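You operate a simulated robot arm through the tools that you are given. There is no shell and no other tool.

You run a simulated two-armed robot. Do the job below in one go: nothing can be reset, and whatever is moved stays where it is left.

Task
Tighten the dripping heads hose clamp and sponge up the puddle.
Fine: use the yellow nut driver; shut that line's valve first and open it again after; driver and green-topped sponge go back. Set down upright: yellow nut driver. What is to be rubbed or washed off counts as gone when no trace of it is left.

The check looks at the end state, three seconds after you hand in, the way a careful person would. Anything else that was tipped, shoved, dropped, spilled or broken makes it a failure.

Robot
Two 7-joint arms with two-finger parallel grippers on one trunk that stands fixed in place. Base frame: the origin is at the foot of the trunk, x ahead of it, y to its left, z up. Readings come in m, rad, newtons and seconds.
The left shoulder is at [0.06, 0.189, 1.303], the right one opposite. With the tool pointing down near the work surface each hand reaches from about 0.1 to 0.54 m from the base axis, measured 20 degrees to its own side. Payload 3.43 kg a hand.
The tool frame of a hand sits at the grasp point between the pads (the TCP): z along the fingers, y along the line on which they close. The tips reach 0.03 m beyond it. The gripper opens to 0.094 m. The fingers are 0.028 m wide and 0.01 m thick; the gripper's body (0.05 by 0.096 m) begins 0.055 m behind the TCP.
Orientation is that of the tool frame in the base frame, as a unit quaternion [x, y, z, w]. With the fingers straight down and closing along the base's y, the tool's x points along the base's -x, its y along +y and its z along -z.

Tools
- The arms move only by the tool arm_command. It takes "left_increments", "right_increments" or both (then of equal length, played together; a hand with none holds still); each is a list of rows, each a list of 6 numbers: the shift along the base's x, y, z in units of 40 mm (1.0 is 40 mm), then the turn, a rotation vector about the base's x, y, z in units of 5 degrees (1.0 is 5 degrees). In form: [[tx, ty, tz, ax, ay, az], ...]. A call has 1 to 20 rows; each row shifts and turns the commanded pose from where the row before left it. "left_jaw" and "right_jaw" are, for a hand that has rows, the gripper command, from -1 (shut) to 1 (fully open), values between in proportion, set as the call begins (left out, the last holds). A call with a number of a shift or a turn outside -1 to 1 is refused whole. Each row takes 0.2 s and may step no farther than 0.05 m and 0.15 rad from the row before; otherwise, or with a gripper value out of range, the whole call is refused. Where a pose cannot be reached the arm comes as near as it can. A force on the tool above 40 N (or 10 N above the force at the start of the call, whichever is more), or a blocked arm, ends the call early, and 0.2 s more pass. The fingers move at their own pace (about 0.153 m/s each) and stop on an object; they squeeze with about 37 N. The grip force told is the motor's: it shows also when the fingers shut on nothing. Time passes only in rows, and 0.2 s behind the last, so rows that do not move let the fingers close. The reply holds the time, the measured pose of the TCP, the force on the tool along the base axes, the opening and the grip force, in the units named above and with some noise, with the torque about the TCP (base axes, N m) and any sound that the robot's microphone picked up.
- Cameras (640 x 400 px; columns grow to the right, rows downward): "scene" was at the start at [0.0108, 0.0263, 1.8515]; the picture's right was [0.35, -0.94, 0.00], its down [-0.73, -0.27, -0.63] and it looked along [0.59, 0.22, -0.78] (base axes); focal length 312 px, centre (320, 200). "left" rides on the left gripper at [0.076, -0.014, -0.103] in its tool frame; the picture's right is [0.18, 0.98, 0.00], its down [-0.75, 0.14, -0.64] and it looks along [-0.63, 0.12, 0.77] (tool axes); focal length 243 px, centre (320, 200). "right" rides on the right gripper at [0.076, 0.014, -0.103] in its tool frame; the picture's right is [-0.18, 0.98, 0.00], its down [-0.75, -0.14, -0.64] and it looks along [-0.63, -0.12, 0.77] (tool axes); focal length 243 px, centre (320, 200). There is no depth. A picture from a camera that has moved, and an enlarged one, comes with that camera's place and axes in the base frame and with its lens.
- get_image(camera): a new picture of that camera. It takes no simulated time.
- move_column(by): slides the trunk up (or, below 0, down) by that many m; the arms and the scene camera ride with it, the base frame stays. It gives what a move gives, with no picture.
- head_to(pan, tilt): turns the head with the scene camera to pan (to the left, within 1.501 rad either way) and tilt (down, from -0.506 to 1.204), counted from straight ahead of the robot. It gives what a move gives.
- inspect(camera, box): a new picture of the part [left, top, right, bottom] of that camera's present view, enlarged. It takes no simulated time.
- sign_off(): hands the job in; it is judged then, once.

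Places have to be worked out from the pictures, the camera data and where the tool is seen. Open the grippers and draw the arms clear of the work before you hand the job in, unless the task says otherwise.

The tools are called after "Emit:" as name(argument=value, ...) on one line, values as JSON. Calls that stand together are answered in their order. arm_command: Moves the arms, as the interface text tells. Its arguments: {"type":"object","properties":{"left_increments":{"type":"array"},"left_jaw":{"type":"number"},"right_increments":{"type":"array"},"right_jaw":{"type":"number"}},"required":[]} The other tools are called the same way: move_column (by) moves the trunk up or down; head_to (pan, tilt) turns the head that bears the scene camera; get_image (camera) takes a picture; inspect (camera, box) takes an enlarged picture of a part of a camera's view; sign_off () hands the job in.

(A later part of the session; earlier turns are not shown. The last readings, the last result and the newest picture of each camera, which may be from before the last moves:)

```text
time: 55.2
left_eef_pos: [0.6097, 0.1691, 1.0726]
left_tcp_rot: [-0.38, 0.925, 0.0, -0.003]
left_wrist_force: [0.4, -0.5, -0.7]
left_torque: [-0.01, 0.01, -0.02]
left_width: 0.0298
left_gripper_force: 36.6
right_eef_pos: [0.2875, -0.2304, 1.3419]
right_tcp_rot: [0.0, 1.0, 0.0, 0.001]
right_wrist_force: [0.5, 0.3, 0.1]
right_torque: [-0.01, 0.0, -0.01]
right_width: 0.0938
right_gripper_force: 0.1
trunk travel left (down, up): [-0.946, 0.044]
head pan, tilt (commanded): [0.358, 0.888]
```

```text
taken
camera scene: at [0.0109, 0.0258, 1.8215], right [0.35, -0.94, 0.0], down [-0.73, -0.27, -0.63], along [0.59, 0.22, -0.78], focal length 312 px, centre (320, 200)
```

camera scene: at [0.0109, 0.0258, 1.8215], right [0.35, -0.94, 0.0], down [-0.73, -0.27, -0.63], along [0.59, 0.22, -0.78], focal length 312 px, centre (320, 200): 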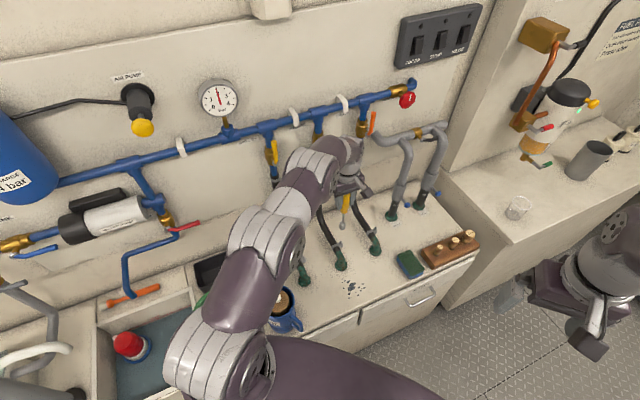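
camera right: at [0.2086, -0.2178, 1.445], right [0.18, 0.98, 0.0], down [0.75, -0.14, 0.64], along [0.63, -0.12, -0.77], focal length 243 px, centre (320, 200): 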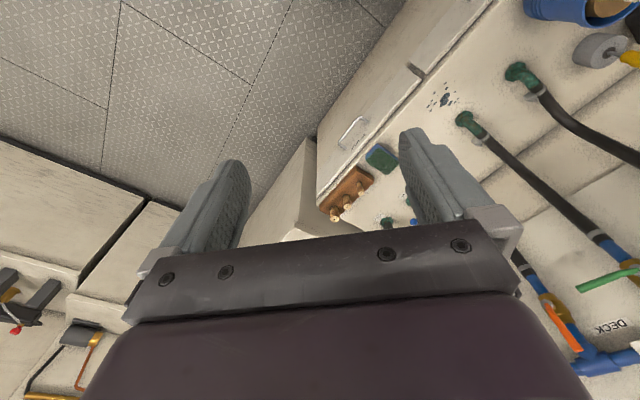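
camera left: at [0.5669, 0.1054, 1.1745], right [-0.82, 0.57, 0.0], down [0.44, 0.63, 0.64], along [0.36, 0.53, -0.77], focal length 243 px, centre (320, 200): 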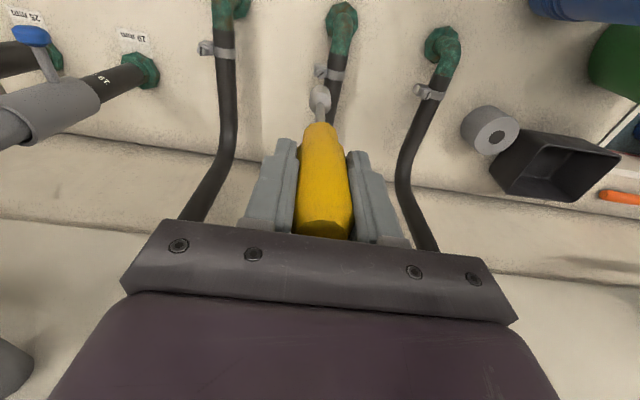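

Reachable with no warnings. Here, still well above the bolt, I yaw the hand +60 degrees to start the clockwise stroke from far left.

Emit:
arm_command(left_increments=[[0, 0, 0, 0, 0, 1], [0, 0, 0, 0, 0, 1], [0, 0, 0, 0, 0, 1], [0, 0, 0, 0, 0, 1], [0, 0, 0, 0, 0, 1], [0, 0, 0, 0, 0, 1], [0, 0, 0, 0, 0, 1], [0, 0, 0, 0, 0, 1], [0, 0, 0, 0, 0, 1], [0, 0, 0, 0, 0, 1], [0, 0, 0, 0, 0, 1], [0, 0, 0, 0, 0, 1], [0, 0, 0, 0, 0, 0]])

Emit:
get_image(camera="left")

Emit:
inspect(camera="scene", box=[300, 180, 400, 280])

```text
time: 58.0
left_eef_pos: [0.612, 0.1686, 1.0719]
left_tcp_rot: [0.792, -0.611, 0.002, 0.002]
left_wrist_force: [-0.1, -0.1, -0.7]
left_torque: [-0.01, -0.01, 0.02]
left_width: 0.0292
left_gripper_force: 36.6
right_eef_pos: [0.2866, -0.2309, 1.3416]
right_tcp_rot: [-0.001, 1.0, 0.0, 0.0]
right_wrist_force: [-0.2, 0.5, -0.8]
right_torque: [0.0, -0.02, -0.01]
right_width: 0.0937
right_gripper_force: 0.0
trunk travel left (down, up): [-0.946, 0.044]
head pan, tilt (commanded): [0.358, 0.888]
```

```text
taken
camera left: at [0.6457, 0.0989, 1.1743], right [-0.9, -0.43, 0.0], down [-0.33, 0.7, 0.64], along [-0.27, 0.58, -0.77], focal length 243 px, centre (320, 200)
```

left: 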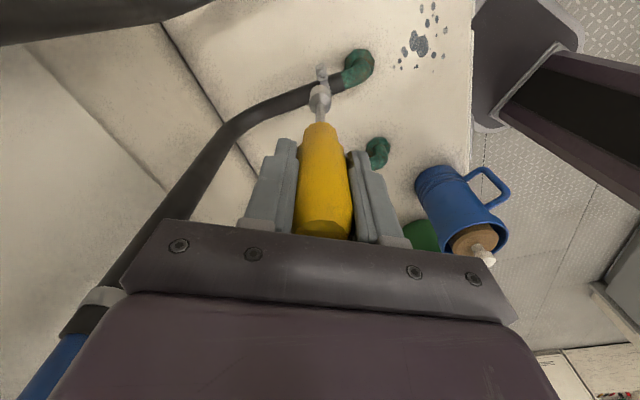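

```text
4.00 times, centred on (350, 230) of scene
camera zoom: at [0.0111, 0.0262, 1.8215], right [0.35, -0.94, 0.0], down [-0.73, -0.27, -0.63], along [0.59, 0.22, -0.78], focal length 1250 px, centre (200, 80)
```

zoom: 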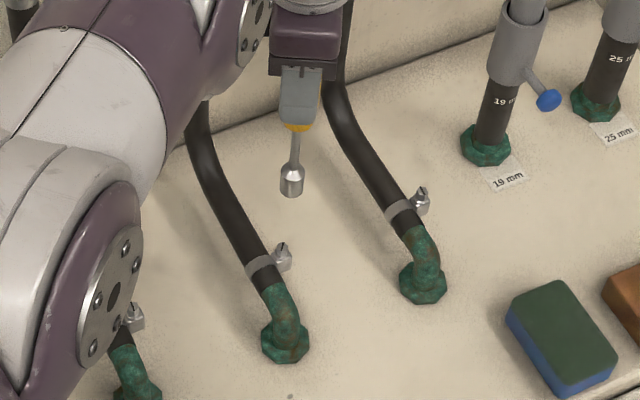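

Yaw is now 105 degrees with no warning, and this side view shows the bolt right behind the socket. I zoom to check the alignment.

Emit:
inspect(camera="left", box=[280, 45, 360, 125])

```text
5.00 times, centred on (320, 85) of left
camera zoom: at [0.6457, 0.0989, 1.1743], right [-0.9, -0.43, 0.0], down [-0.33, 0.7, 0.64], along [-0.27, 0.58, -0.77], focal length 1213 px, centre (320, 775)
```

zoom: 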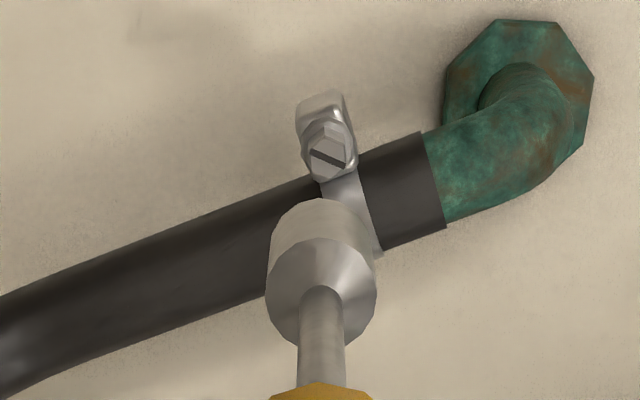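

The bolt head is within about 2 mm of the tool axis; I estimate it at (0.610, 0.1687, 0.828). I lower until the socket is about 1 cm above the head, then check again.

Emit:
arm_command(left_increments=[[-0.025, 0, -0.6, 0, 0, 0], [0, 0, -0.6, 0, 0, 0], [0, 0, -0.6, 0, 0, 0], [0, 0, -0.2, 0, 0, 0], [0, 0, 0, 0, 0, 0]])

Emit:
inspect(camera="left", box=[280, 45, 360, 125])

Emit:
inspect(camera="scene", box=[310, 200, 370, 260])

```text
time: 59.2
left_eef_pos: [0.6103, 0.17, 0.9927]
left_tcp_rot: [0.791, -0.611, 0.003, 0.002]
left_wrist_force: [0.1, -0.1, -1.0]
left_torque: [-0.04, -0.01, 0.01]
left_width: 0.0293
left_gripper_force: 37.7
right_eef_pos: [0.2865, -0.2315, 1.3419]
right_tcp_rot: [0.0, 1.0, -0.001, 0.0]
right_wrist_force: [1.1, -0.3, 0.9]
right_torque: [0.01, 0.02, 0.01]
right_width: 0.0941
right_gripper_force: 0.0
trunk travel left (down, up): [-0.946, 0.044]
head pan, tilt (commanded): [0.358, 0.888]
```

```text
5.00 times, centred on (320, 85) of left
camera zoom: at [0.6448, 0.0992, 1.0946], right [-0.9, -0.43, 0.0], down [-0.33, 0.7, 0.64], along [-0.27, 0.58, -0.77], focal length 1213 px, centre (320, 775)
```

zoom: 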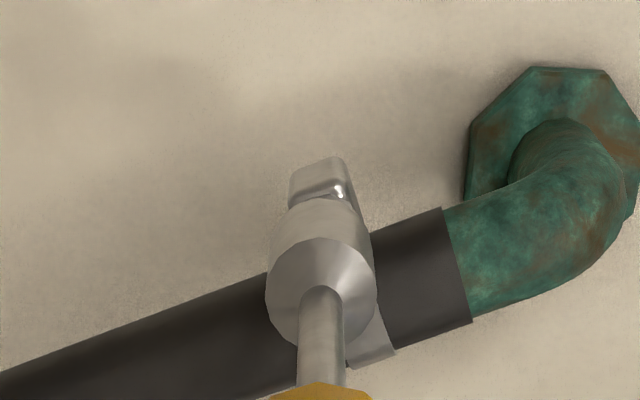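

```text
6.67 times, centred on (340, 230) of scene
camera zoom: at [0.011, 0.0262, 1.8215], right [0.35, -0.94, 0.0], down [-0.73, -0.27, -0.63], along [0.59, 0.22, -0.78], focal length 2083 px, centre (187, 0)
```

zoom: 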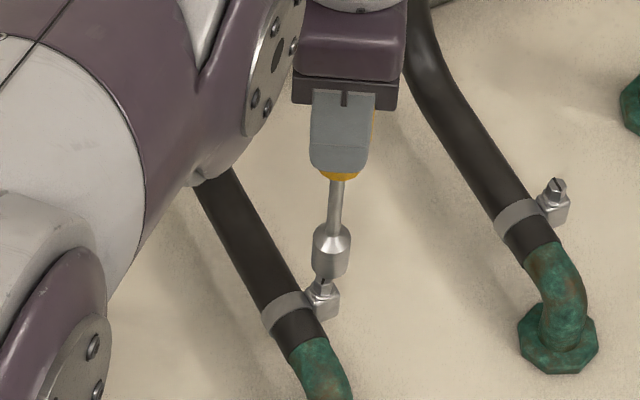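

The socket is about 1 cm above the head. A tighter zoom from the scene camera to judge the sideways offset.

Emit:
inspect(camera="scene", box=[325, 225, 355, 255])

Emit:
inspect(camera="left", box=[300, 60, 340, 100])

```text
13.33 times, centred on (340, 240) of scene
camera zoom: at [0.011, 0.0262, 1.8215], right [0.35, -0.94, 0.0], down [-0.73, -0.27, -0.63], along [0.59, 0.22, -0.78], focal length 4166 px, centre (53, -333)
```

zoom: 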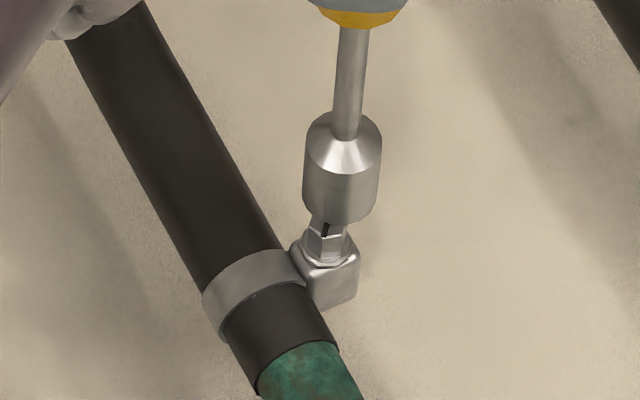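

```text
10.00 times, centred on (320, 80) of left
camera zoom: at [0.6448, 0.0992, 1.0946], right [-0.9, -0.43, 0.0], down [-0.33, 0.7, 0.64], along [-0.27, 0.58, -0.77], focal length 2426 px, centre (320, 1400)
```

zoom: 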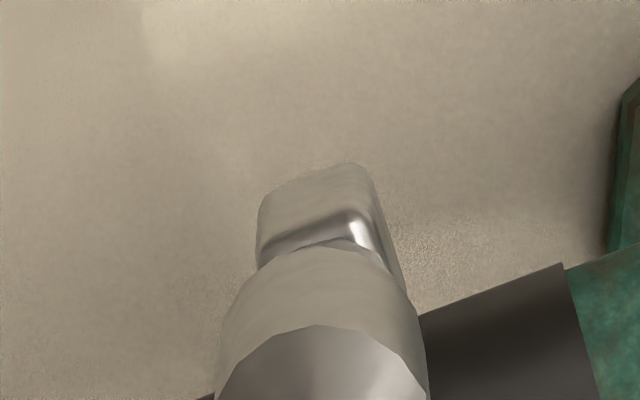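

The scene view puts the head about 2 mm left of the socket axis, while the hand view shows no offset in its own sideways direction; together that is a shift of about (-1.1, +2.0) mm. I apply it and lower gently.

Emit:
arm_command(left_increments=[[-0.0275, 0.05, 0, 0, 0, 0], [0, 0, -0.1, 0, 0, 0], [0, 0, -0.1, 0, 0, 0], [0, 0, -0.075, 0, 0, 0], [0, 0, 0, 0, 0, 0]])

Emit:
inspect(camera="scene", box=[325, 225, 355, 255])

Emit:
inspect(camera="left", box=[300, 60, 340, 100])

```text
time: 60.5
left_eef_pos: [0.6086, 0.1727, 0.9818]
left_tcp_rot: [0.792, -0.611, 0.002, 0.003]
left_wrist_force: [-0.1, 0.3, -1.4]
left_torque: [0.0, -0.01, 0.0]
left_width: 0.0294
left_gripper_force: 37.1
right_eef_pos: [0.2872, -0.2312, 1.3423]
right_tcp_rot: [0.0, 1.0, 0.0, 0.0]
right_wrist_force: [-0.9, 0.2, -0.7]
right_torque: [0.02, 0.02, 0.01]
right_width: 0.0943
right_gripper_force: 0.1
trunk travel left (down, up): [-0.946, 0.044]
head pan, tilt (commanded): [0.358, 0.888]
```

```text
13.33 times, centred on (340, 240) of scene
camera zoom: at [0.011, 0.0262, 1.8215], right [0.35, -0.94, 0.0], down [-0.73, -0.27, -0.63], along [0.59, 0.22, -0.78], focal length 4166 px, centre (53, -333)
```

zoom: 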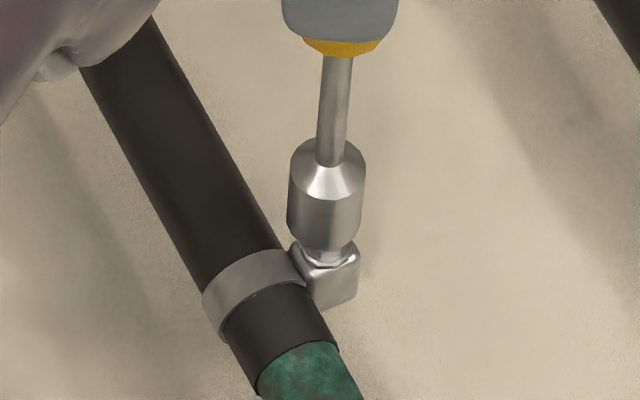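

```text
10.00 times, centred on (320, 80) of left
camera zoom: at [0.643, 0.1026, 1.0823], right [-0.9, -0.43, 0.0], down [-0.33, 0.7, 0.64], along [-0.27, 0.58, -0.77], focal length 2426 px, centre (320, 1400)
```

zoom: 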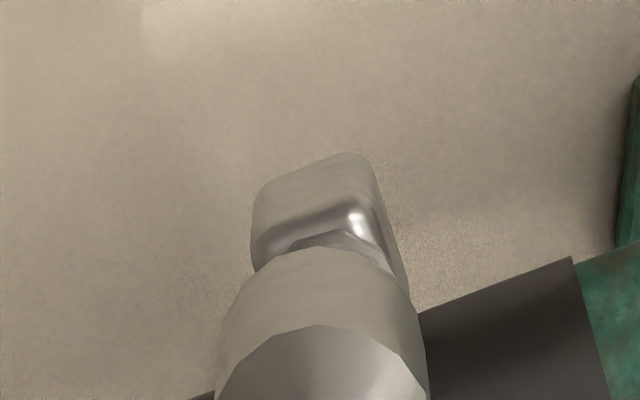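

The socket now looks centred on the head. I lower on in 2 mm steps, watching the force.

Emit:
arm_command(left_increments=[[0, 0, -0.05, 0, 0, 0], [0, 0, -0.05, 0, 0, 0], [0, 0, -0.05, 0, 0, 0], [0, 0, 0, 0, 0, 0]])

Emit:
inspect(camera="scene", box=[325, 225, 355, 255])

```text
time: 61.5
left_eef_pos: [0.6102, 0.1724, 0.9751]
left_tcp_rot: [0.791, -0.612, 0.001, 0.002]
left_wrist_force: [0.2, -0.1, -0.9]
left_torque: [0.0, 0.05, 0.0]
left_width: 0.0297
left_gripper_force: 37.3
right_eef_pos: [0.2862, -0.2317, 1.3417]
right_tcp_rot: [-0.001, 1.0, 0.0, 0.001]
right_wrist_force: [-0.2, 0.2, -0.2]
right_torque: [0.04, 0.0, 0.03]
right_width: 0.0939
right_gripper_force: 0.2
trunk travel left (down, up): [-0.946, 0.044]
head pan, tilt (commanded): [0.358, 0.888]
```

```text
13.33 times, centred on (340, 240) of scene
camera zoom: at [0.011, 0.0262, 1.8215], right [0.35, -0.94, 0.0], down [-0.73, -0.27, -0.63], along [0.59, 0.22, -0.78], focal length 4166 px, centre (53, -333)
```

zoom: 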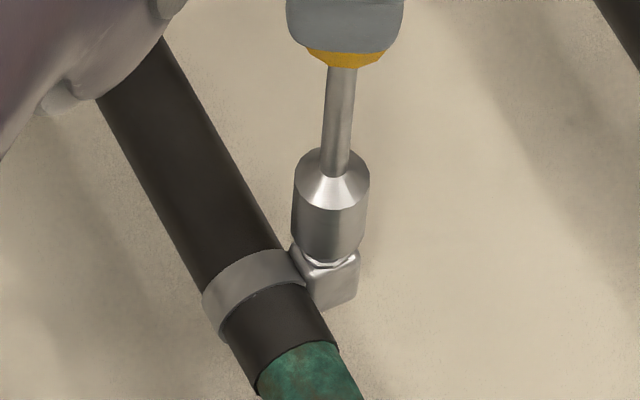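

Still no force, and the head is almost swallowed by the socket. A few more millimetres until it seats.

Emit:
arm_command(left_increments=[[0, 0, -0.04, 0, 0, 0], [0, 0, -0.04, 0, 0, 0], [0, 0, 0, 0, 0, 0]])

Emit:
inspect(camera="scene", box=[325, 225, 355, 255])

```text
time: 62.2
left_eef_pos: [0.6096, 0.172, 0.9717]
left_tcp_rot: [0.791, -0.611, 0.001, 0.002]
left_wrist_force: [0.3, 0.4, -1.2]
left_torque: [0.01, 0.0, -0.01]
left_width: 0.0296
left_gripper_force: 36.8
right_eef_pos: [0.2861, -0.232, 1.3434]
right_tcp_rot: [0.0, 1.0, 0.0, 0.0]
right_wrist_force: [0.7, -0.2, 0.1]
right_torque: [0.04, 0.0, -0.02]
right_width: 0.0938
right_gripper_force: 0.1
trunk travel left (down, up): [-0.946, 0.044]
head pan, tilt (commanded): [0.358, 0.888]
```

```text
13.33 times, centred on (340, 240) of scene
camera zoom: at [0.011, 0.0262, 1.8215], right [0.35, -0.94, 0.0], down [-0.73, -0.27, -0.63], along [0.59, 0.22, -0.78], focal length 4166 px, centre (53, -333)
```

zoom: 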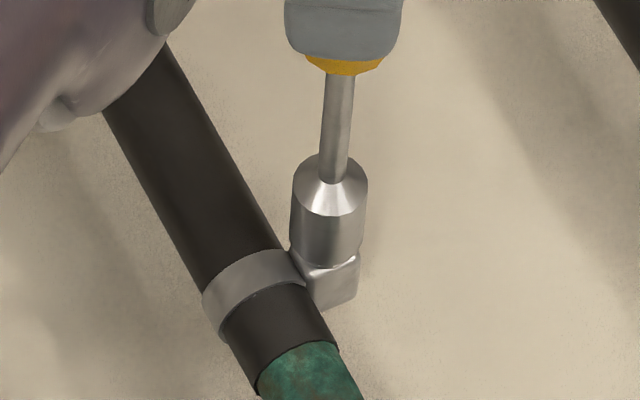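

The head is fully inside the socket. One more small step down to feel the seat.

Emit:
arm_command(left_increments=[[0, 0, -0.04, 0, 0, 0], [0, 0, -0.03, 0, 0, 0], [0, 0, 0, 0, 0, 0]])

```text
time: 63.0
left_eef_pos: [0.6109, 0.1711, 0.9688]
left_tcp_rot: [0.791, -0.612, 0.001, 0.002]
left_wrist_force: [-0.1, 0.7, -0.3]
left_torque: [-0.01, 0.02, -0.03]
left_width: 0.0295
left_gripper_force: 37.2
right_eef_pos: [0.2862, -0.2315, 1.3432]
right_tcp_rot: [0.0, 1.0, 0.0, 0.001]
right_wrist_force: [0.2, -0.5, 0.0]
right_torque: [-0.02, -0.03, 0.03]
right_width: 0.0941
right_gripper_force: 0.0
trunk travel left (down, up): [-0.946, 0.044]
head pan, tilt (commanded): [0.358, 0.888]
```

Seating is free of force so far. I turn clockwise 15 degrees and watch the torque about z.

Emit:
arm_command(left_increments=[[0, 0, 0, 0, 0, -1], [0, 0, 0, 0, 0, -1], [0, 0, 0, 0, 0, -1], [0, 0, 0, 0, 0, 0]])

Emit:
inspect(camera="scene", box=[325, 225, 355, 255])

```text
time: 64.0
left_eef_pos: [0.6091, 0.1708, 0.9689]
left_tcp_rot: [-0.705, 0.709, -0.001, -0.002]
left_wrist_force: [0.0, -0.1, -1.1]
left_torque: [0.0, 0.01, 0.03]
left_width: 0.0293
left_gripper_force: 37.1
right_eef_pos: [0.2871, -0.2324, 1.3419]
right_tcp_rot: [0.0, 1.0, 0.0, 0.0]
right_wrist_force: [-0.1, -0.3, -0.1]
right_torque: [0.02, 0.02, -0.01]
right_width: 0.094
right_gripper_force: 0.0
trunk travel left (down, up): [-0.946, 0.044]
head pan, tilt (commanded): [0.358, 0.888]
```

```text
13.33 times, centred on (340, 240) of scene
camera zoom: at [0.0111, 0.0262, 1.8215], right [0.35, -0.94, 0.0], down [-0.73, -0.27, -0.63], along [0.59, 0.22, -0.78], focal length 4166 px, centre (53, -333)
```

zoom: 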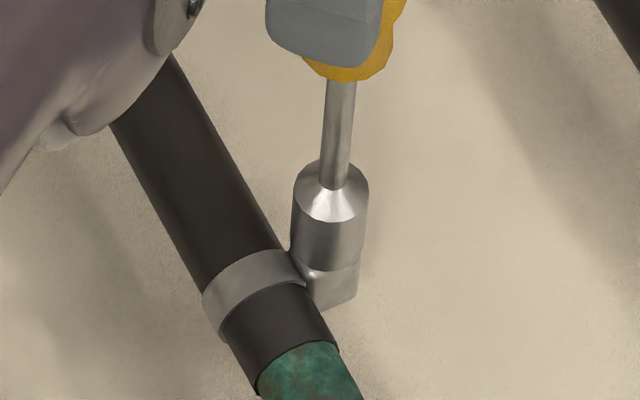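

Little torque yet, so the first part may just be free play. I go on clockwise another 35 degrees.

Emit:
arm_command(left_increments=[[0, 0, 0, 0, 0, -1], [0, 0, 0, 0, 0, -1], [0, 0, 0, 0, 0, -1], [0, 0, 0, 0, 0, -1], [0, 0, 0, 0, 0, -1], [0, 0, 0, 0, 0, -1], [0, 0, 0, 0, 0, -1]])

Emit:
inspect(camera="scene", box=[325, 225, 355, 255])

```text
time: 65.7
left_eef_pos: [0.6084, 0.1711, 0.9688]
left_tcp_rot: [-0.459, 0.889, -0.001, -0.003]
left_wrist_force: [-0.8, -0.4, -1.1]
left_torque: [-0.02, 0.01, 0.0]
left_width: 0.0293
left_gripper_force: 37.0
right_eef_pos: [0.2867, -0.2323, 1.3424]
right_tcp_rot: [0.0, 1.0, 0.0, 0.0]
right_wrist_force: [0.3, -0.5, -1.0]
right_torque: [-0.01, -0.01, 0.02]
right_width: 0.0942
right_gripper_force: 0.1
trunk travel left (down, up): [-0.946, 0.044]
head pan, tilt (commanded): [0.358, 0.888]
```

```text
13.33 times, centred on (340, 240) of scene
camera zoom: at [0.011, 0.0262, 1.8215], right [0.35, -0.94, 0.0], down [-0.73, -0.27, -0.63], along [0.59, 0.22, -0.78], focal length 4166 px, centre (53, -333)
```

zoom: 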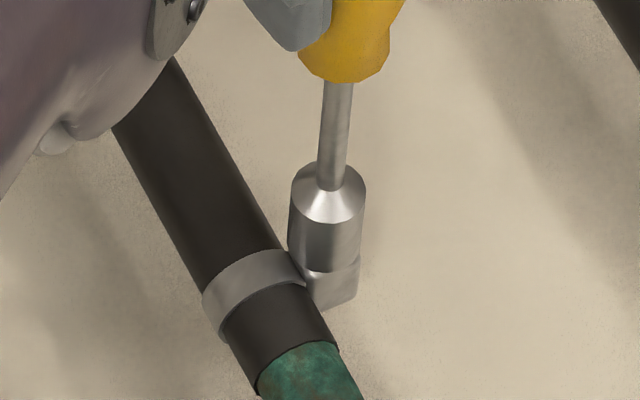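

No torque yet; I check from the hand camera, which looks from another side, whether the socket really encloses the head.

Emit:
inspect(camera="left", box=[295, 60, 345, 110])

Emit:
get_image(camera="left")

```text
8.00 times, centred on (320, 85) of left
camera zoom: at [0.5789, 0.101, 1.0711], right [-0.91, 0.42, 0.0], down [0.32, 0.7, 0.64], along [0.27, 0.58, -0.77], focal length 1941 px, centre (320, 1120)
```

zoom: 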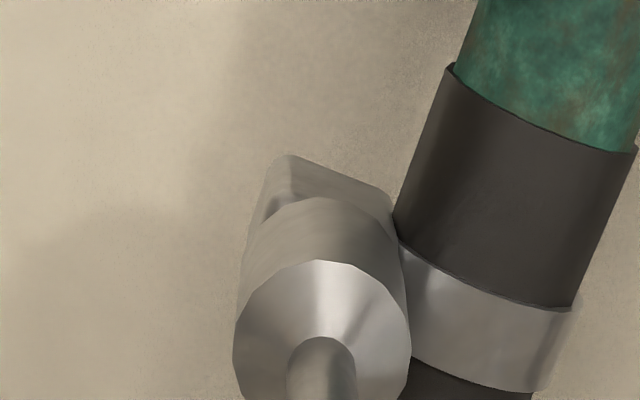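

```text
taken
camera left: at [0.5789, 0.101, 1.0711], right [-0.91, 0.42, 0.0], down [0.32, 0.7, 0.64], along [0.27, 0.58, -0.77], focal length 243 px, centre (320, 200)
```

left: 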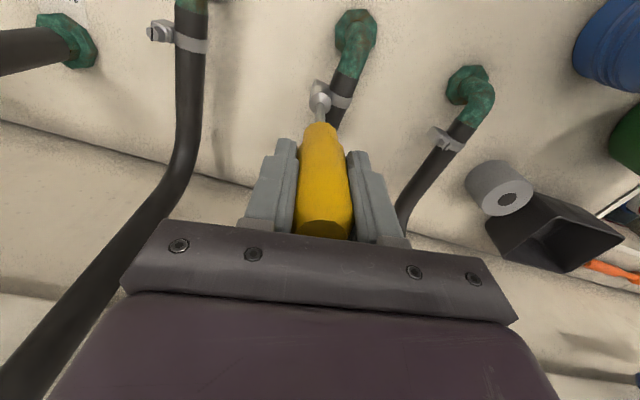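

Both views show the socket over the head down to the clamp housing. I continue clockwise another 40 degrees and watch for torque or sound.

Emit:
arm_command(left_increments=[[0, 0, 0, 0, 0, -1], [0, 0, 0, 0, 0, -1], [0, 0, 0, 0, 0, -1], [0, 0, 0, 0, 0, -1], [0, 0, 0, 0, 0, -1], [0, 0, 0, 0, 0, -1], [0, 0, 0, 0, 0, -1], [0, 0, 0, 0, 0, -1]])

Emit:
inspect(camera="scene", box=[315, 215, 365, 265])

```text
time: 67.5
left_eef_pos: [0.6101, 0.1708, 0.9679]
left_tcp_rot: [-0.127, 0.992, 0.0, -0.003]
left_wrist_force: [-0.1, -0.9, -0.4]
left_torque: [-0.12, -0.05, -0.01]
left_width: 0.0294
left_gripper_force: 37.2
right_eef_pos: [0.286, -0.2318, 1.3421]
right_tcp_rot: [0.0, 1.0, 0.0, 0.0]
right_wrist_force: [-0.3, 0.1, -0.3]
right_torque: [0.03, 0.04, 0.02]
right_width: 0.0936
right_gripper_force: 0.1
trunk travel left (down, up): [-0.946, 0.044]
head pan, tilt (commanded): [0.358, 0.888]
```

```text
8.00 times, centred on (340, 240) of scene
camera zoom: at [0.011, 0.026, 1.8215], right [0.35, -0.94, 0.0], down [-0.73, -0.27, -0.63], along [0.59, 0.22, -0.78], focal length 2499 px, centre (160, -120)
```

zoom: 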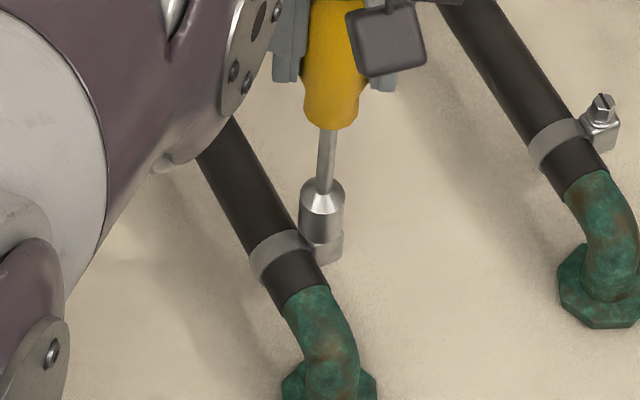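

A slight sideways torque is showing but nothing about z. I lift the socket off 3 cm to see whether the slot on the head has turned.

Emit:
arm_command(left_increments=[[0, 0, 0.3, 0, 0, 0], [0, 0, 0.5, 0, 0, 0], [0, 0, 0, 0, 0, 0]])

Emit:
inspect(camera="scene", box=[325, 225, 355, 255])

Emit:
inspect(camera="left", box=[280, 45, 360, 125])

```text
time: 68.2
left_eef_pos: [0.609, 0.1719, 1.0001]
left_tcp_rot: [-0.128, 0.992, -0.001, -0.004]
left_wrist_force: [0.1, -0.1, -0.6]
left_torque: [-0.01, 0.0, 0.01]
left_width: 0.0298
left_gripper_force: 36.9
right_eef_pos: [0.2869, -0.2309, 1.3422]
right_tcp_rot: [-0.001, 1.0, 0.0, 0.0]
right_wrist_force: [0.2, -0.2, 0.8]
right_torque: [-0.01, -0.01, -0.01]
right_width: 0.0939
right_gripper_force: 0.1
trunk travel left (down, up): [-0.946, 0.044]
head pan, tilt (commanded): [0.358, 0.888]
```

```text
13.33 times, centred on (340, 240) of scene
camera zoom: at [0.0114, 0.0263, 1.8215], right [0.35, -0.94, 0.0], down [-0.73, -0.27, -0.63], along [0.59, 0.22, -0.78], focal length 4166 px, centre (53, -333)
```

zoom: 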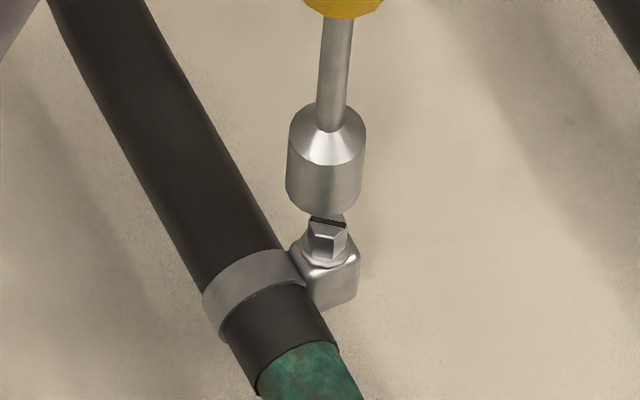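

```text
5.00 times, centred on (320, 85) of left
camera zoom: at [0.5409, 0.1385, 1.1019], right [-0.43, 0.9, 0.0], down [0.7, 0.33, 0.64], along [0.58, 0.27, -0.77], focal length 1213 px, centre (320, 775)
```

zoom: 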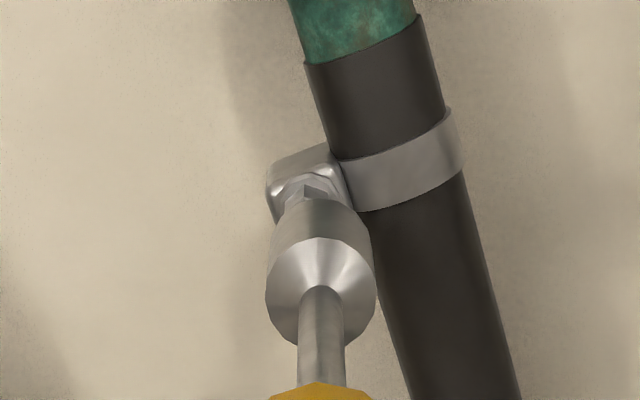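

The slot has turned about 90 degrees clockwise together with the driver, so the socket grips the head. I rotate back in the air by 120 degrees (a multiple of the hex's 60) for another stroke.

Emit:
arm_command(left_increments=[[0, 0, 0, 0, 0, 1], [0, 0, 0, 0, 0, 1], [0, 0, 0, 0, 0, 1], [0, 0, 0, 0, 0, 1], [0, 0, 0, 0, 0, 1], [0, 0, 0, 0, 0, 1], [0, 0, 0, 0, 0, 1], [0, 0, 0, 0, 0, 1], [0, 0, 0, 0, 0, 1], [0, 0, 0, 0, 0, 1], [0, 0, 0, 0, 0, 1], [0, 0, 0, 0, 0, 1], [0, 0, 0, 0, 0, 1], [0, 0, 0, 0, 0, 1], [0, 0, 0, 0, 0, 1], [0, 0, 0, 0, 0, 1], [0, 0, 0, 0, 0, 1], [0, 0, 0, 0, 0, 1], [0, 0, 0, 0, 0, 0]])

Emit:
arm_command(left_increments=[[0, 0, 0, 0, 0, 1], [0, 0, 0, 0, 0, 1], [0, 0, 0, 0, 0, 1], [0, 0, 0, 0, 0, 1], [0, 0, 0, 0, 0, 1], [0, 0, 0, 0, 0, 1], [0, 0, 0, 0, 0, 0]])

Emit:
inspect(camera="left", box=[280, 45, 360, 125])

Emit:
inspect(camera="scene", box=[325, 225, 355, 255])

```text
time: 72.2
left_eef_pos: [0.6095, 0.1717, 1.0011]
left_tcp_rot: [0.791, -0.611, 0.001, 0.003]
left_wrist_force: [-0.7, 0.1, -0.5]
left_torque: [0.01, 0.01, 0.03]
left_width: 0.0294
left_gripper_force: 37.2
right_eef_pos: [0.2864, -0.2314, 1.3415]
right_tcp_rot: [0.0, 1.0, -0.001, 0.0]
right_wrist_force: [0.6, -0.4, -0.2]
right_torque: [-0.02, 0.01, 0.03]
right_width: 0.0938
right_gripper_force: 0.0
trunk travel left (down, up): [-0.946, 0.044]
head pan, tilt (commanded): [0.358, 0.888]
```

```text
time: 73.8
left_eef_pos: [0.6094, 0.1711, 1.0007]
left_tcp_rot: [0.923, -0.385, 0.002, 0.002]
left_wrist_force: [-0.5, 1.1, -0.6]
left_torque: [0.04, -0.01, 0.03]
left_width: 0.0297
left_gripper_force: 37.3
right_eef_pos: [0.287, -0.2312, 1.3431]
right_tcp_rot: [0.0, 1.0, 0.0, 0.0]
right_wrist_force: [-0.4, 0.0, 0.0]
right_torque: [-0.02, 0.0, -0.03]
right_width: 0.094
right_gripper_force: 0.1
trunk travel left (down, up): [-0.946, 0.044]
head pan, tilt (commanded): [0.358, 0.888]
```

```text
5.00 times, centred on (320, 85) of left
camera zoom: at [0.6743, 0.1275, 1.1027], right [-0.57, -0.82, 0.0], down [-0.63, 0.44, 0.64], along [-0.53, 0.36, -0.77], focal length 1213 px, centre (320, 775)
```

zoom: 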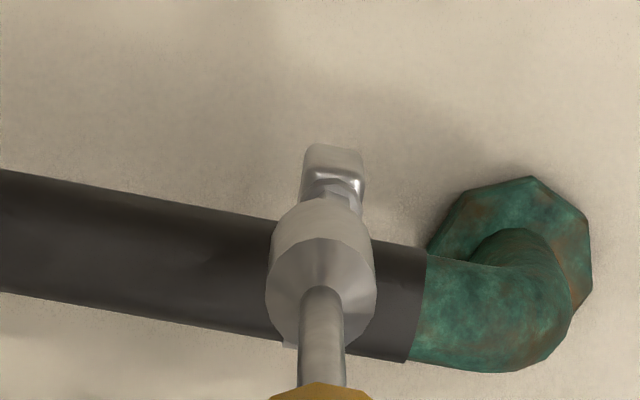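

```text
13.33 times, centred on (340, 240) of scene
camera zoom: at [0.011, 0.0262, 1.8215], right [0.35, -0.94, 0.0], down [-0.73, -0.27, -0.63], along [0.59, 0.22, -0.78], focal length 4166 px, centre (53, -333)
```

zoom: 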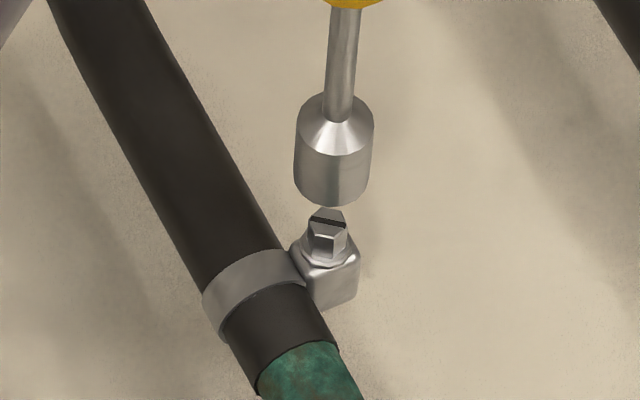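

Yaw 135 degrees is reachable. The socket sits a couple of millimetres off toward (+x, +y) as seen from here, so I shift by (-2, -0.8) mm and lower it over the head again, watching force.

Emit:
arm_command(left_increments=[[-0.05, -0.02, 0, 0, 0, 0], [0, 0, -0.15, 0, 0, 0], [0, 0, -0.15, 0, 0, 0], [0, 0, -0.15, 0, 0, 0], [0, 0, -0.15, 0, 0, 0], [0, 0, -0.1, 0, 0, 0], [0, 0, -0.0875, 0, 0, 0], [0, 0, 0, 0, 0, 0]])

Emit:
inspect(camera="scene", box=[325, 225, 355, 255])

Emit:
inspect(camera="left", box=[280, 45, 360, 125])

```text
time: 75.7
left_eef_pos: [0.6081, 0.171, 0.9702]
left_tcp_rot: [0.922, -0.386, 0.002, 0.001]
left_wrist_force: [0.8, -0.6, -0.5]
left_torque: [0.02, -0.02, -0.01]
left_width: 0.0295
left_gripper_force: 36.7
right_eef_pos: [0.2863, -0.2314, 1.3425]
right_tcp_rot: [0.0, 1.0, 0.0, 0.0]
right_wrist_force: [0.0, 0.9, 0.3]
right_torque: [0.01, -0.03, -0.02]
right_width: 0.0939
right_gripper_force: 0.0
trunk travel left (down, up): [-0.946, 0.044]
head pan, tilt (commanded): [0.358, 0.888]
```

```text
13.33 times, centred on (340, 240) of scene
camera zoom: at [0.011, 0.0262, 1.8215], right [0.35, -0.94, 0.0], down [-0.73, -0.27, -0.63], along [0.59, 0.22, -0.78], focal length 4166 px, centre (53, -333)
```

zoom: 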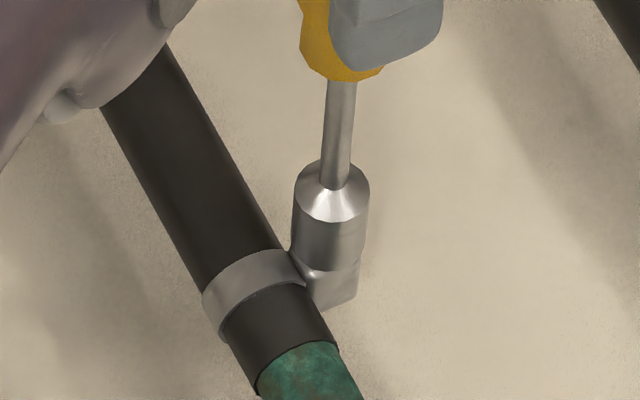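

```text
5.00 times, centred on (320, 85) of left
camera zoom: at [0.6724, 0.1261, 1.0723], right [-0.57, -0.82, 0.0], down [-0.63, 0.44, 0.64], along [-0.52, 0.36, -0.77], focal length 1213 px, centre (320, 775)
```

zoom: 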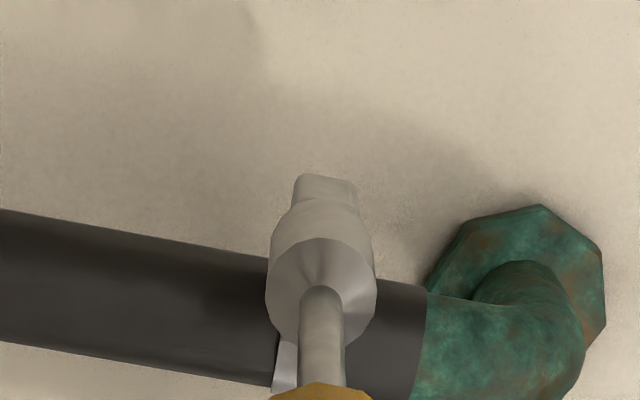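

Seated again with no side force. Second stroke: 60 degrees clockwise, then read the torque.

Emit:
arm_command(left_increments=[[0, 0, 0, 0, 0, -1], [0, 0, 0, 0, 0, -1], [0, 0, 0, 0, 0, -1], [0, 0, 0, 0, 0, -1], [0, 0, 0, 0, 0, -1], [0, 0, 0, 0, 0, -1], [0, 0, 0, 0, 0, -1], [0, 0, 0, 0, 0, -1], [0, 0, 0, 0, 0, -1], [0, 0, 0, 0, 0, -1], [0, 0, 0, 0, 0, -1], [0, 0, 0, 0, 0, -1]])

Emit:
arm_command(left_increments=[[0, 0, 0, 0, 0, -1], [0, 0, 0, 0, 0, -1], [0, 0, 0, 0, 0, -1], [0, 0, 0, 0, 0, -1], [0, 0, 0, 0, 0, -1], [0, 0, 0, 0, 0, -1]])

Emit:
arm_command(left_increments=[[0, 0, 0, 0, 0, -1], [0, 0, 0, 0, 0, -1], [0, 0, 0, 0, 0, -1], [0, 0, 0, 0, 0, -1], [0, 0, 0, 0, 0, -1], [0, 0, 0, 0, 0, -1]])

Emit:
inspect(camera="scene", box=[315, 215, 365, 265])

```text
time: 78.2
left_eef_pos: [0.607, 0.1706, 0.9692]
left_tcp_rot: [-0.606, 0.796, -0.002, -0.002]
left_wrist_force: [0.5, 0.1, -0.6]
left_torque: [0.04, -0.11, 0.03]
left_width: 0.0294
left_gripper_force: 37.0
right_eef_pos: [0.2862, -0.2315, 1.3423]
right_tcp_rot: [-0.001, 1.0, 0.0, 0.0]
right_wrist_force: [-0.8, 0.4, 0.6]
right_torque: [0.02, 0.0, 0.01]
right_width: 0.0941
right_gripper_force: 0.1
trunk travel left (down, up): [-0.946, 0.044]
head pan, tilt (commanded): [0.358, 0.888]
```

```text
time: 79.7
left_eef_pos: [0.6082, 0.1695, 0.9679]
left_tcp_rot: [-0.379, 0.925, -0.001, -0.002]
left_wrist_force: [0.0, 0.1, -1.1]
left_torque: [0.04, -0.04, 0.15]
left_width: 0.0295
left_gripper_force: 37.0
right_eef_pos: [0.287, -0.2302, 1.3438]
right_tcp_rot: [0.0, 1.0, 0.001, 0.0]
right_wrist_force: [-0.6, 0.9, -0.1]
right_torque: [0.0, 0.01, -0.02]
right_width: 0.0939
right_gripper_force: 0.1
trunk travel left (down, up): [-0.946, 0.044]
head pan, tilt (commanded): [0.358, 0.888]
```

```text
time: 81.0
left_eef_pos: [0.6083, 0.1697, 0.9696]
left_tcp_rot: [-0.127, 0.992, -0.001, -0.003]
left_wrist_force: [2.4, -1.7, -0.6]
left_torque: [-0.22, -0.48, 0.25]
left_width: 0.0293
left_gripper_force: 37.1
right_eef_pos: [0.2872, -0.2321, 1.3428]
right_tcp_rot: [-0.001, 1.0, 0.0, 0.001]
right_wrist_force: [0.5, -0.6, -0.4]
right_torque: [-0.05, 0.01, 0.03]
right_width: 0.0939
right_gripper_force: 0.1
trunk travel left (down, up): [-0.946, 0.044]
head pan, tilt (commanded): [0.358, 0.888]
```

```text
8.00 times, centred on (340, 240) of scene
camera zoom: at [0.0118, 0.0258, 1.8215], right [0.35, -0.94, 0.0], down [-0.73, -0.27, -0.63], along [0.59, 0.22, -0.78], focal length 2499 px, centre (160, -120)
```

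zoom: 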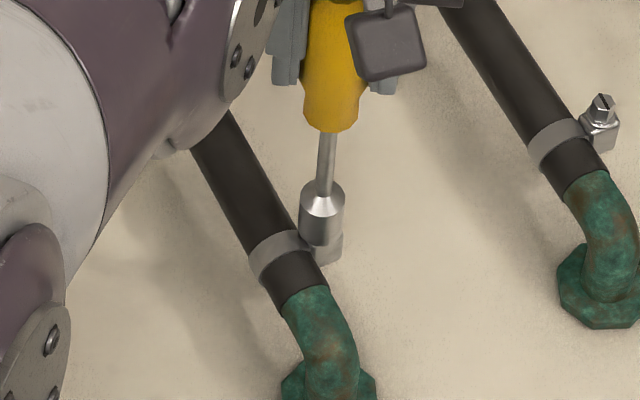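

The torque about z is rising now (0.15, then 0.25 N m), so the clamp is biting. I ease the sideways load by (+1.5, -1) mm and go on clockwise.

Emit:
arm_command(left_increments=[[0.0375, -0.025, 0, 0, 0, 0], [0, 0, 0, 0, 0, -1], [0, 0, 0, 0, 0, -1], [0, 0, 0, 0, 0, -1]])

Emit:
arm_command(left_increments=[[0, 0, 0, 0, 0, -1], [0, 0, 0, 0, 0, -1], [0, 0, 0, 0, 0, -1]])

Emit:
inspect(camera="scene", box=[315, 215, 365, 265])

```text
time: 82.0
left_eef_pos: [0.6093, 0.169, 0.9696]
left_tcp_rot: [0.004, 1.0, 0.0, -0.003]
left_wrist_force: [-0.2, 0.8, -1.0]
left_torque: [0.01, -0.04, 0.33]
left_width: 0.0295
left_gripper_force: 37.1
right_eef_pos: [0.2874, -0.2318, 1.3425]
right_tcp_rot: [-0.002, 1.0, 0.001, 0.001]
right_wrist_force: [-0.6, -0.4, 0.5]
right_torque: [0.0, 0.0, -0.04]
right_width: 0.0939
right_gripper_force: 0.0
trunk travel left (down, up): [-0.946, 0.044]
head pan, tilt (commanded): [0.358, 0.888]
```

```text
time: 82.8
left_eef_pos: [0.6101, 0.1697, 0.9685]
left_tcp_rot: [0.134, 0.991, 0.0, -0.002]
left_wrist_force: [-0.6, -0.6, -0.7]
left_torque: [-0.02, 0.0, 0.31]
left_width: 0.0295
left_gripper_force: 37.2
right_eef_pos: [0.2864, -0.2305, 1.3425]
right_tcp_rot: [0.0, 1.0, 0.001, 0.0]
right_wrist_force: [-0.7, -1.2, 0.4]
right_torque: [-0.01, -0.01, 0.0]
right_width: 0.0941
right_gripper_force: 0.0
trunk travel left (down, up): [-0.946, 0.044]
head pan, tilt (commanded): [0.358, 0.888]
```

```text
8.00 times, centred on (340, 240) of scene
camera zoom: at [0.0111, 0.0263, 1.8215], right [0.35, -0.94, 0.0], down [-0.73, -0.27, -0.63], along [0.59, 0.22, -0.78], focal length 2499 px, centre (160, -120)
```

zoom: 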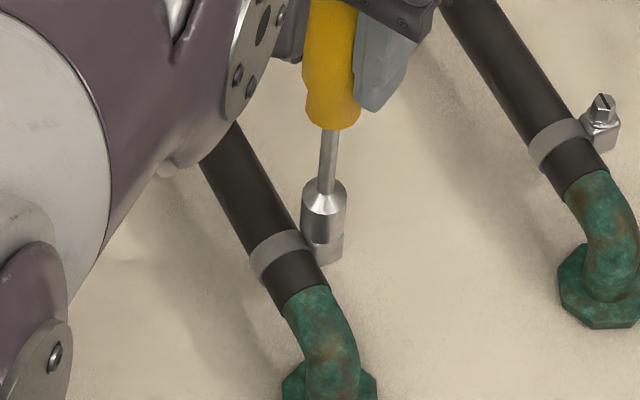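

Torque holds at about 0.32 N m. I turn another 30 degrees to see whether it climbs to a stop.

Emit:
arm_command(left_increments=[[0, 0, 0, 0, 0, -1], [0, 0, 0, 0, 0, -1], [0, 0, 0, 0, 0, -1]])

Emit:
arm_command(left_increments=[[0, 0, 0, 0, 0, -1], [0, 0, 0, 0, 0, -1], [0, 0, 0, 0, 0, -1]])

Emit:
inspect(camera="scene", box=[315, 215, 365, 265])

Emit:
get_image(camera="left")

```text
time: 83.7
left_eef_pos: [0.609, 0.17, 0.9683]
left_tcp_rot: [0.263, 0.965, 0.0, -0.003]
left_wrist_force: [0.0, 0.6, -0.6]
left_torque: [0.01, -0.01, 0.3]
left_width: 0.0294
left_gripper_force: 36.7
right_eef_pos: [0.286, -0.2317, 1.3425]
right_tcp_rot: [0.0, 1.0, 0.0, 0.001]
right_wrist_force: [0.9, 0.7, -0.3]
right_torque: [-0.02, 0.03, 0.02]
right_width: 0.094
right_gripper_force: 0.0
trunk travel left (down, up): [-0.946, 0.044]
head pan, tilt (commanded): [0.358, 0.888]
```

```text
time: 84.5
left_eef_pos: [0.6091, 0.1704, 0.9677]
left_tcp_rot: [0.386, 0.923, 0.001, -0.002]
left_wrist_force: [0.2, 0.1, 0.2]
left_torque: [0.0, -0.01, 0.29]
left_width: 0.0295
left_gripper_force: 37.2
right_eef_pos: [0.2879, -0.2318, 1.3422]
right_tcp_rot: [0.0, 1.0, 0.0, 0.0]
right_wrist_force: [0.6, -0.8, -0.1]
right_torque: [-0.01, 0.0, 0.02]
right_width: 0.0939
right_gripper_force: 0.0
trunk travel left (down, up): [-0.946, 0.044]
head pan, tilt (commanded): [0.358, 0.888]
```

```text
8.00 times, centred on (340, 240) of scene
camera zoom: at [0.011, 0.0262, 1.8215], right [0.35, -0.94, 0.0], down [-0.73, -0.27, -0.63], along [0.59, 0.22, -0.78], focal length 2499 px, centre (160, -120)
```

zoom: 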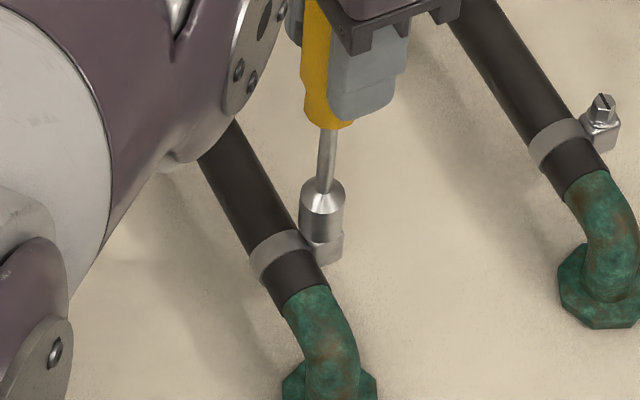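

```text
taken
camera left: at [0.5475, 0.2132, 1.0714], right [0.57, 0.82, 0.0], down [0.63, -0.44, 0.64], along [0.52, -0.36, -0.77], focal length 243 px, centre (320, 200)
```

left: 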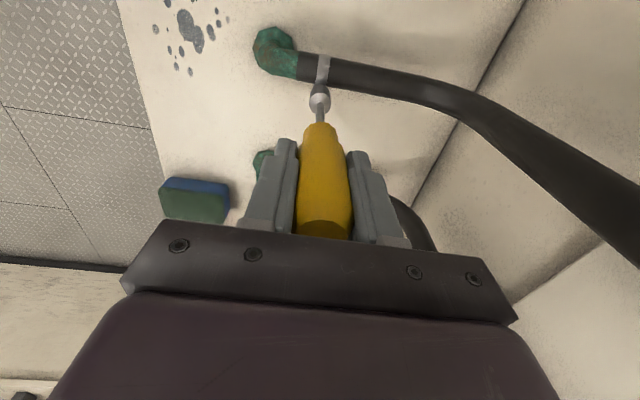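

Torque stays flat at about 0.3 N m, which looks like slip at a stop. I lift off and look at the slot to see how far the head really went.

Emit:
arm_command(left_increments=[[0, 0, 0.3, 0, 0, 0], [0, 0, 0.5, 0, 0, 0], [0, 0, 0, 0, 0, 0]])

Emit:
inspect(camera="scene", box=[325, 225, 355, 255])

Emit:
inspect(camera="left", box=[280, 40, 360, 140])

```text
time: 85.2
left_eef_pos: [0.6106, 0.1704, 1.0018]
left_tcp_rot: [0.386, 0.923, 0.001, -0.003]
left_wrist_force: [-1.1, -0.4, -0.5]
left_torque: [0.0, -0.01, 0.0]
left_width: 0.0296
left_gripper_force: 36.8
right_eef_pos: [0.2864, -0.2325, 1.3422]
right_tcp_rot: [-0.001, 1.0, 0.0, 0.001]
right_wrist_force: [0.1, 0.5, -0.5]
right_torque: [0.01, 0.02, 0.03]
right_width: 0.0943
right_gripper_force: 0.1
trunk travel left (down, up): [-0.946, 0.044]
head pan, tilt (commanded): [0.358, 0.888]
```

```text
13.33 times, centred on (340, 240) of scene
camera zoom: at [0.0113, 0.0263, 1.8215], right [0.35, -0.94, 0.0], down [-0.73, -0.27, -0.63], along [0.59, 0.22, -0.78], focal length 4166 px, centre (53, -333)
```

zoom: 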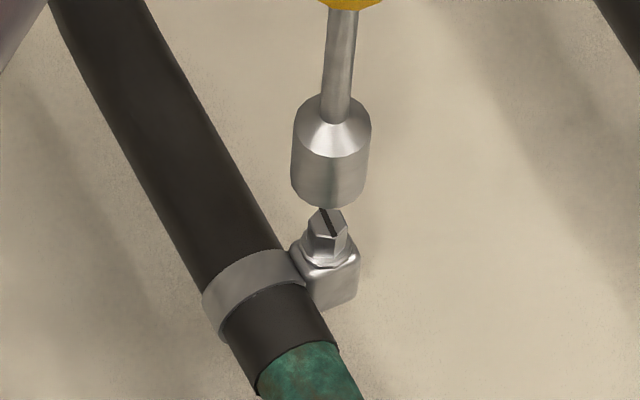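

```text
4.00 times, centred on (320, 90) of left
camera zoom: at [0.5479, 0.2129, 1.1044], right [0.57, 0.82, 0.0], down [0.63, -0.44, 0.64], along [0.52, -0.36, -0.77], focal length 970 px, centre (320, 640)
```

zoom: 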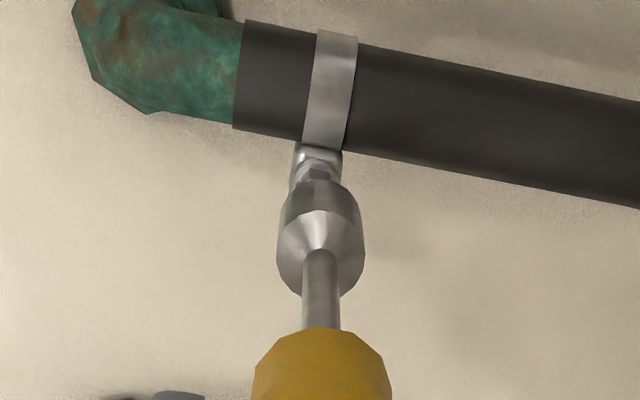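

The slot moved only about 47 degrees in that stroke, so past that point something slipped, which suggests that the screw has come tight. I check by rotating back 120 degrees, reseating and applying torque afresh.

Emit:
arm_command(left_increments=[[0, 0, 0, 0, 0, 1], [0, 0, 0, 0, 0, 1], [0, 0, 0, 0, 0, 1], [0, 0, 0, 0, 0, 1], [0, 0, 0, 0, 0, 1], [0, 0, 0, 0, 0, 1], [0, 0, 0, 0, 0, 1], [0, 0, 0, 0, 0, 1], [0, 0, 0, 0, 0, 1], [0, 0, 0, 0, 0, 1], [0, 0, 0, 0, 0, 1], [0, 0, 0, 0, 0, 1]])

Emit:
arm_command(left_increments=[[0, 0, 0, 0, 0, 1], [0, 0, 0, 0, 0, 1], [0, 0, 0, 0, 0, 1], [0, 0, 0, 0, 0, 1], [0, 0, 0, 0, 0, 1], [0, 0, 0, 0, 0, 1], [0, 0, 0, 0, 0, 1], [0, 0, 0, 0, 0, 1], [0, 0, 0, 0, 0, 1], [0, 0, 0, 0, 0, 1], [0, 0, 0, 0, 0, 1], [0, 0, 0, 0, 0, 1], [0, 0, 0, 0, 0, 0]])

Emit:
inspect(camera="scene", box=[325, 225, 355, 255])

Emit:
inspect(camera="left", box=[280, 40, 360, 140])

```text
time: 87.8
left_eef_pos: [0.6098, 0.1704, 1.0014]
left_tcp_rot: [-0.129, 0.992, 0.0, -0.003]
left_wrist_force: [0.8, -0.2, -1.2]
left_torque: [-0.03, 0.02, 0.02]
left_width: 0.0296
left_gripper_force: 36.4
right_eef_pos: [0.2872, -0.2316, 1.3427]
right_tcp_rot: [0.0, 1.0, 0.0, 0.0]
right_wrist_force: [-0.6, 0.0, 0.3]
right_torque: [-0.01, 0.04, -0.01]
right_width: 0.0942
right_gripper_force: 0.0
trunk travel left (down, up): [-0.946, 0.044]
head pan, tilt (commanded): [0.358, 0.888]
```

```text
time: 90.7
left_eef_pos: [0.6097, 0.1687, 1.0009]
left_tcp_rot: [-0.607, 0.795, -0.001, -0.003]
left_wrist_force: [0.2, 0.1, -1.4]
left_torque: [0.0, -0.01, -0.01]
left_width: 0.0294
left_gripper_force: 37.8
right_eef_pos: [0.2868, -0.2308, 1.343]
right_tcp_rot: [0.0, 1.0, -0.001, -0.001]
right_wrist_force: [0.9, 0.8, 0.4]
right_torque: [0.0, 0.01, -0.01]
right_width: 0.0941
right_gripper_force: 0.1
trunk travel left (down, up): [-0.946, 0.044]
head pan, tilt (commanded): [0.358, 0.888]
```

```text
13.33 times, centred on (340, 240) of scene
camera zoom: at [0.0111, 0.0262, 1.8215], right [0.35, -0.94, 0.0], down [-0.73, -0.27, -0.63], along [0.59, 0.22, -0.78], focal length 4166 px, centre (53, -333)
```

zoom: 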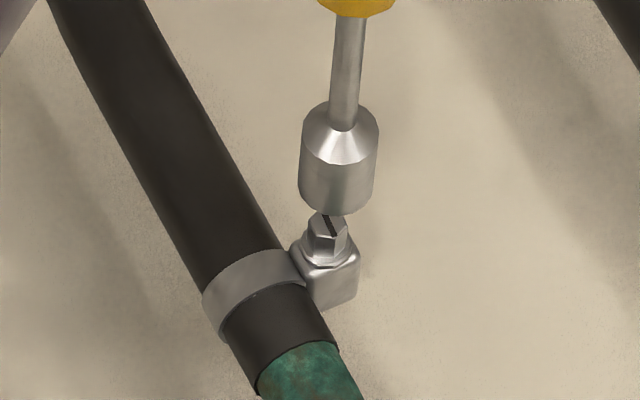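

```text
4.00 times, centred on (320, 90) of left
camera zoom: at [0.6036, 0.0924, 1.1036], right [-1.0, 0.08, 0.0], down [0.06, 0.77, 0.64], along [0.05, 0.64, -0.77], focal length 970 px, centre (320, 640)
```

zoom: 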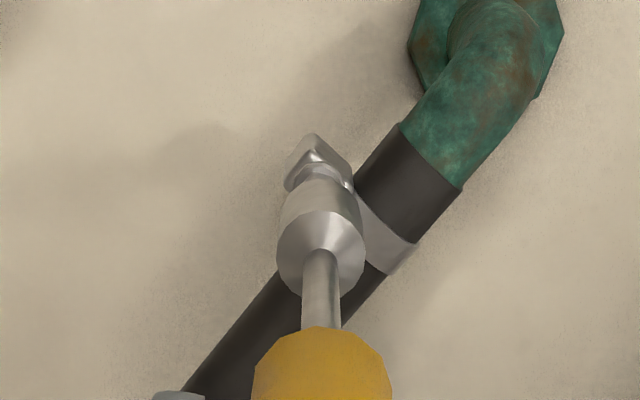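

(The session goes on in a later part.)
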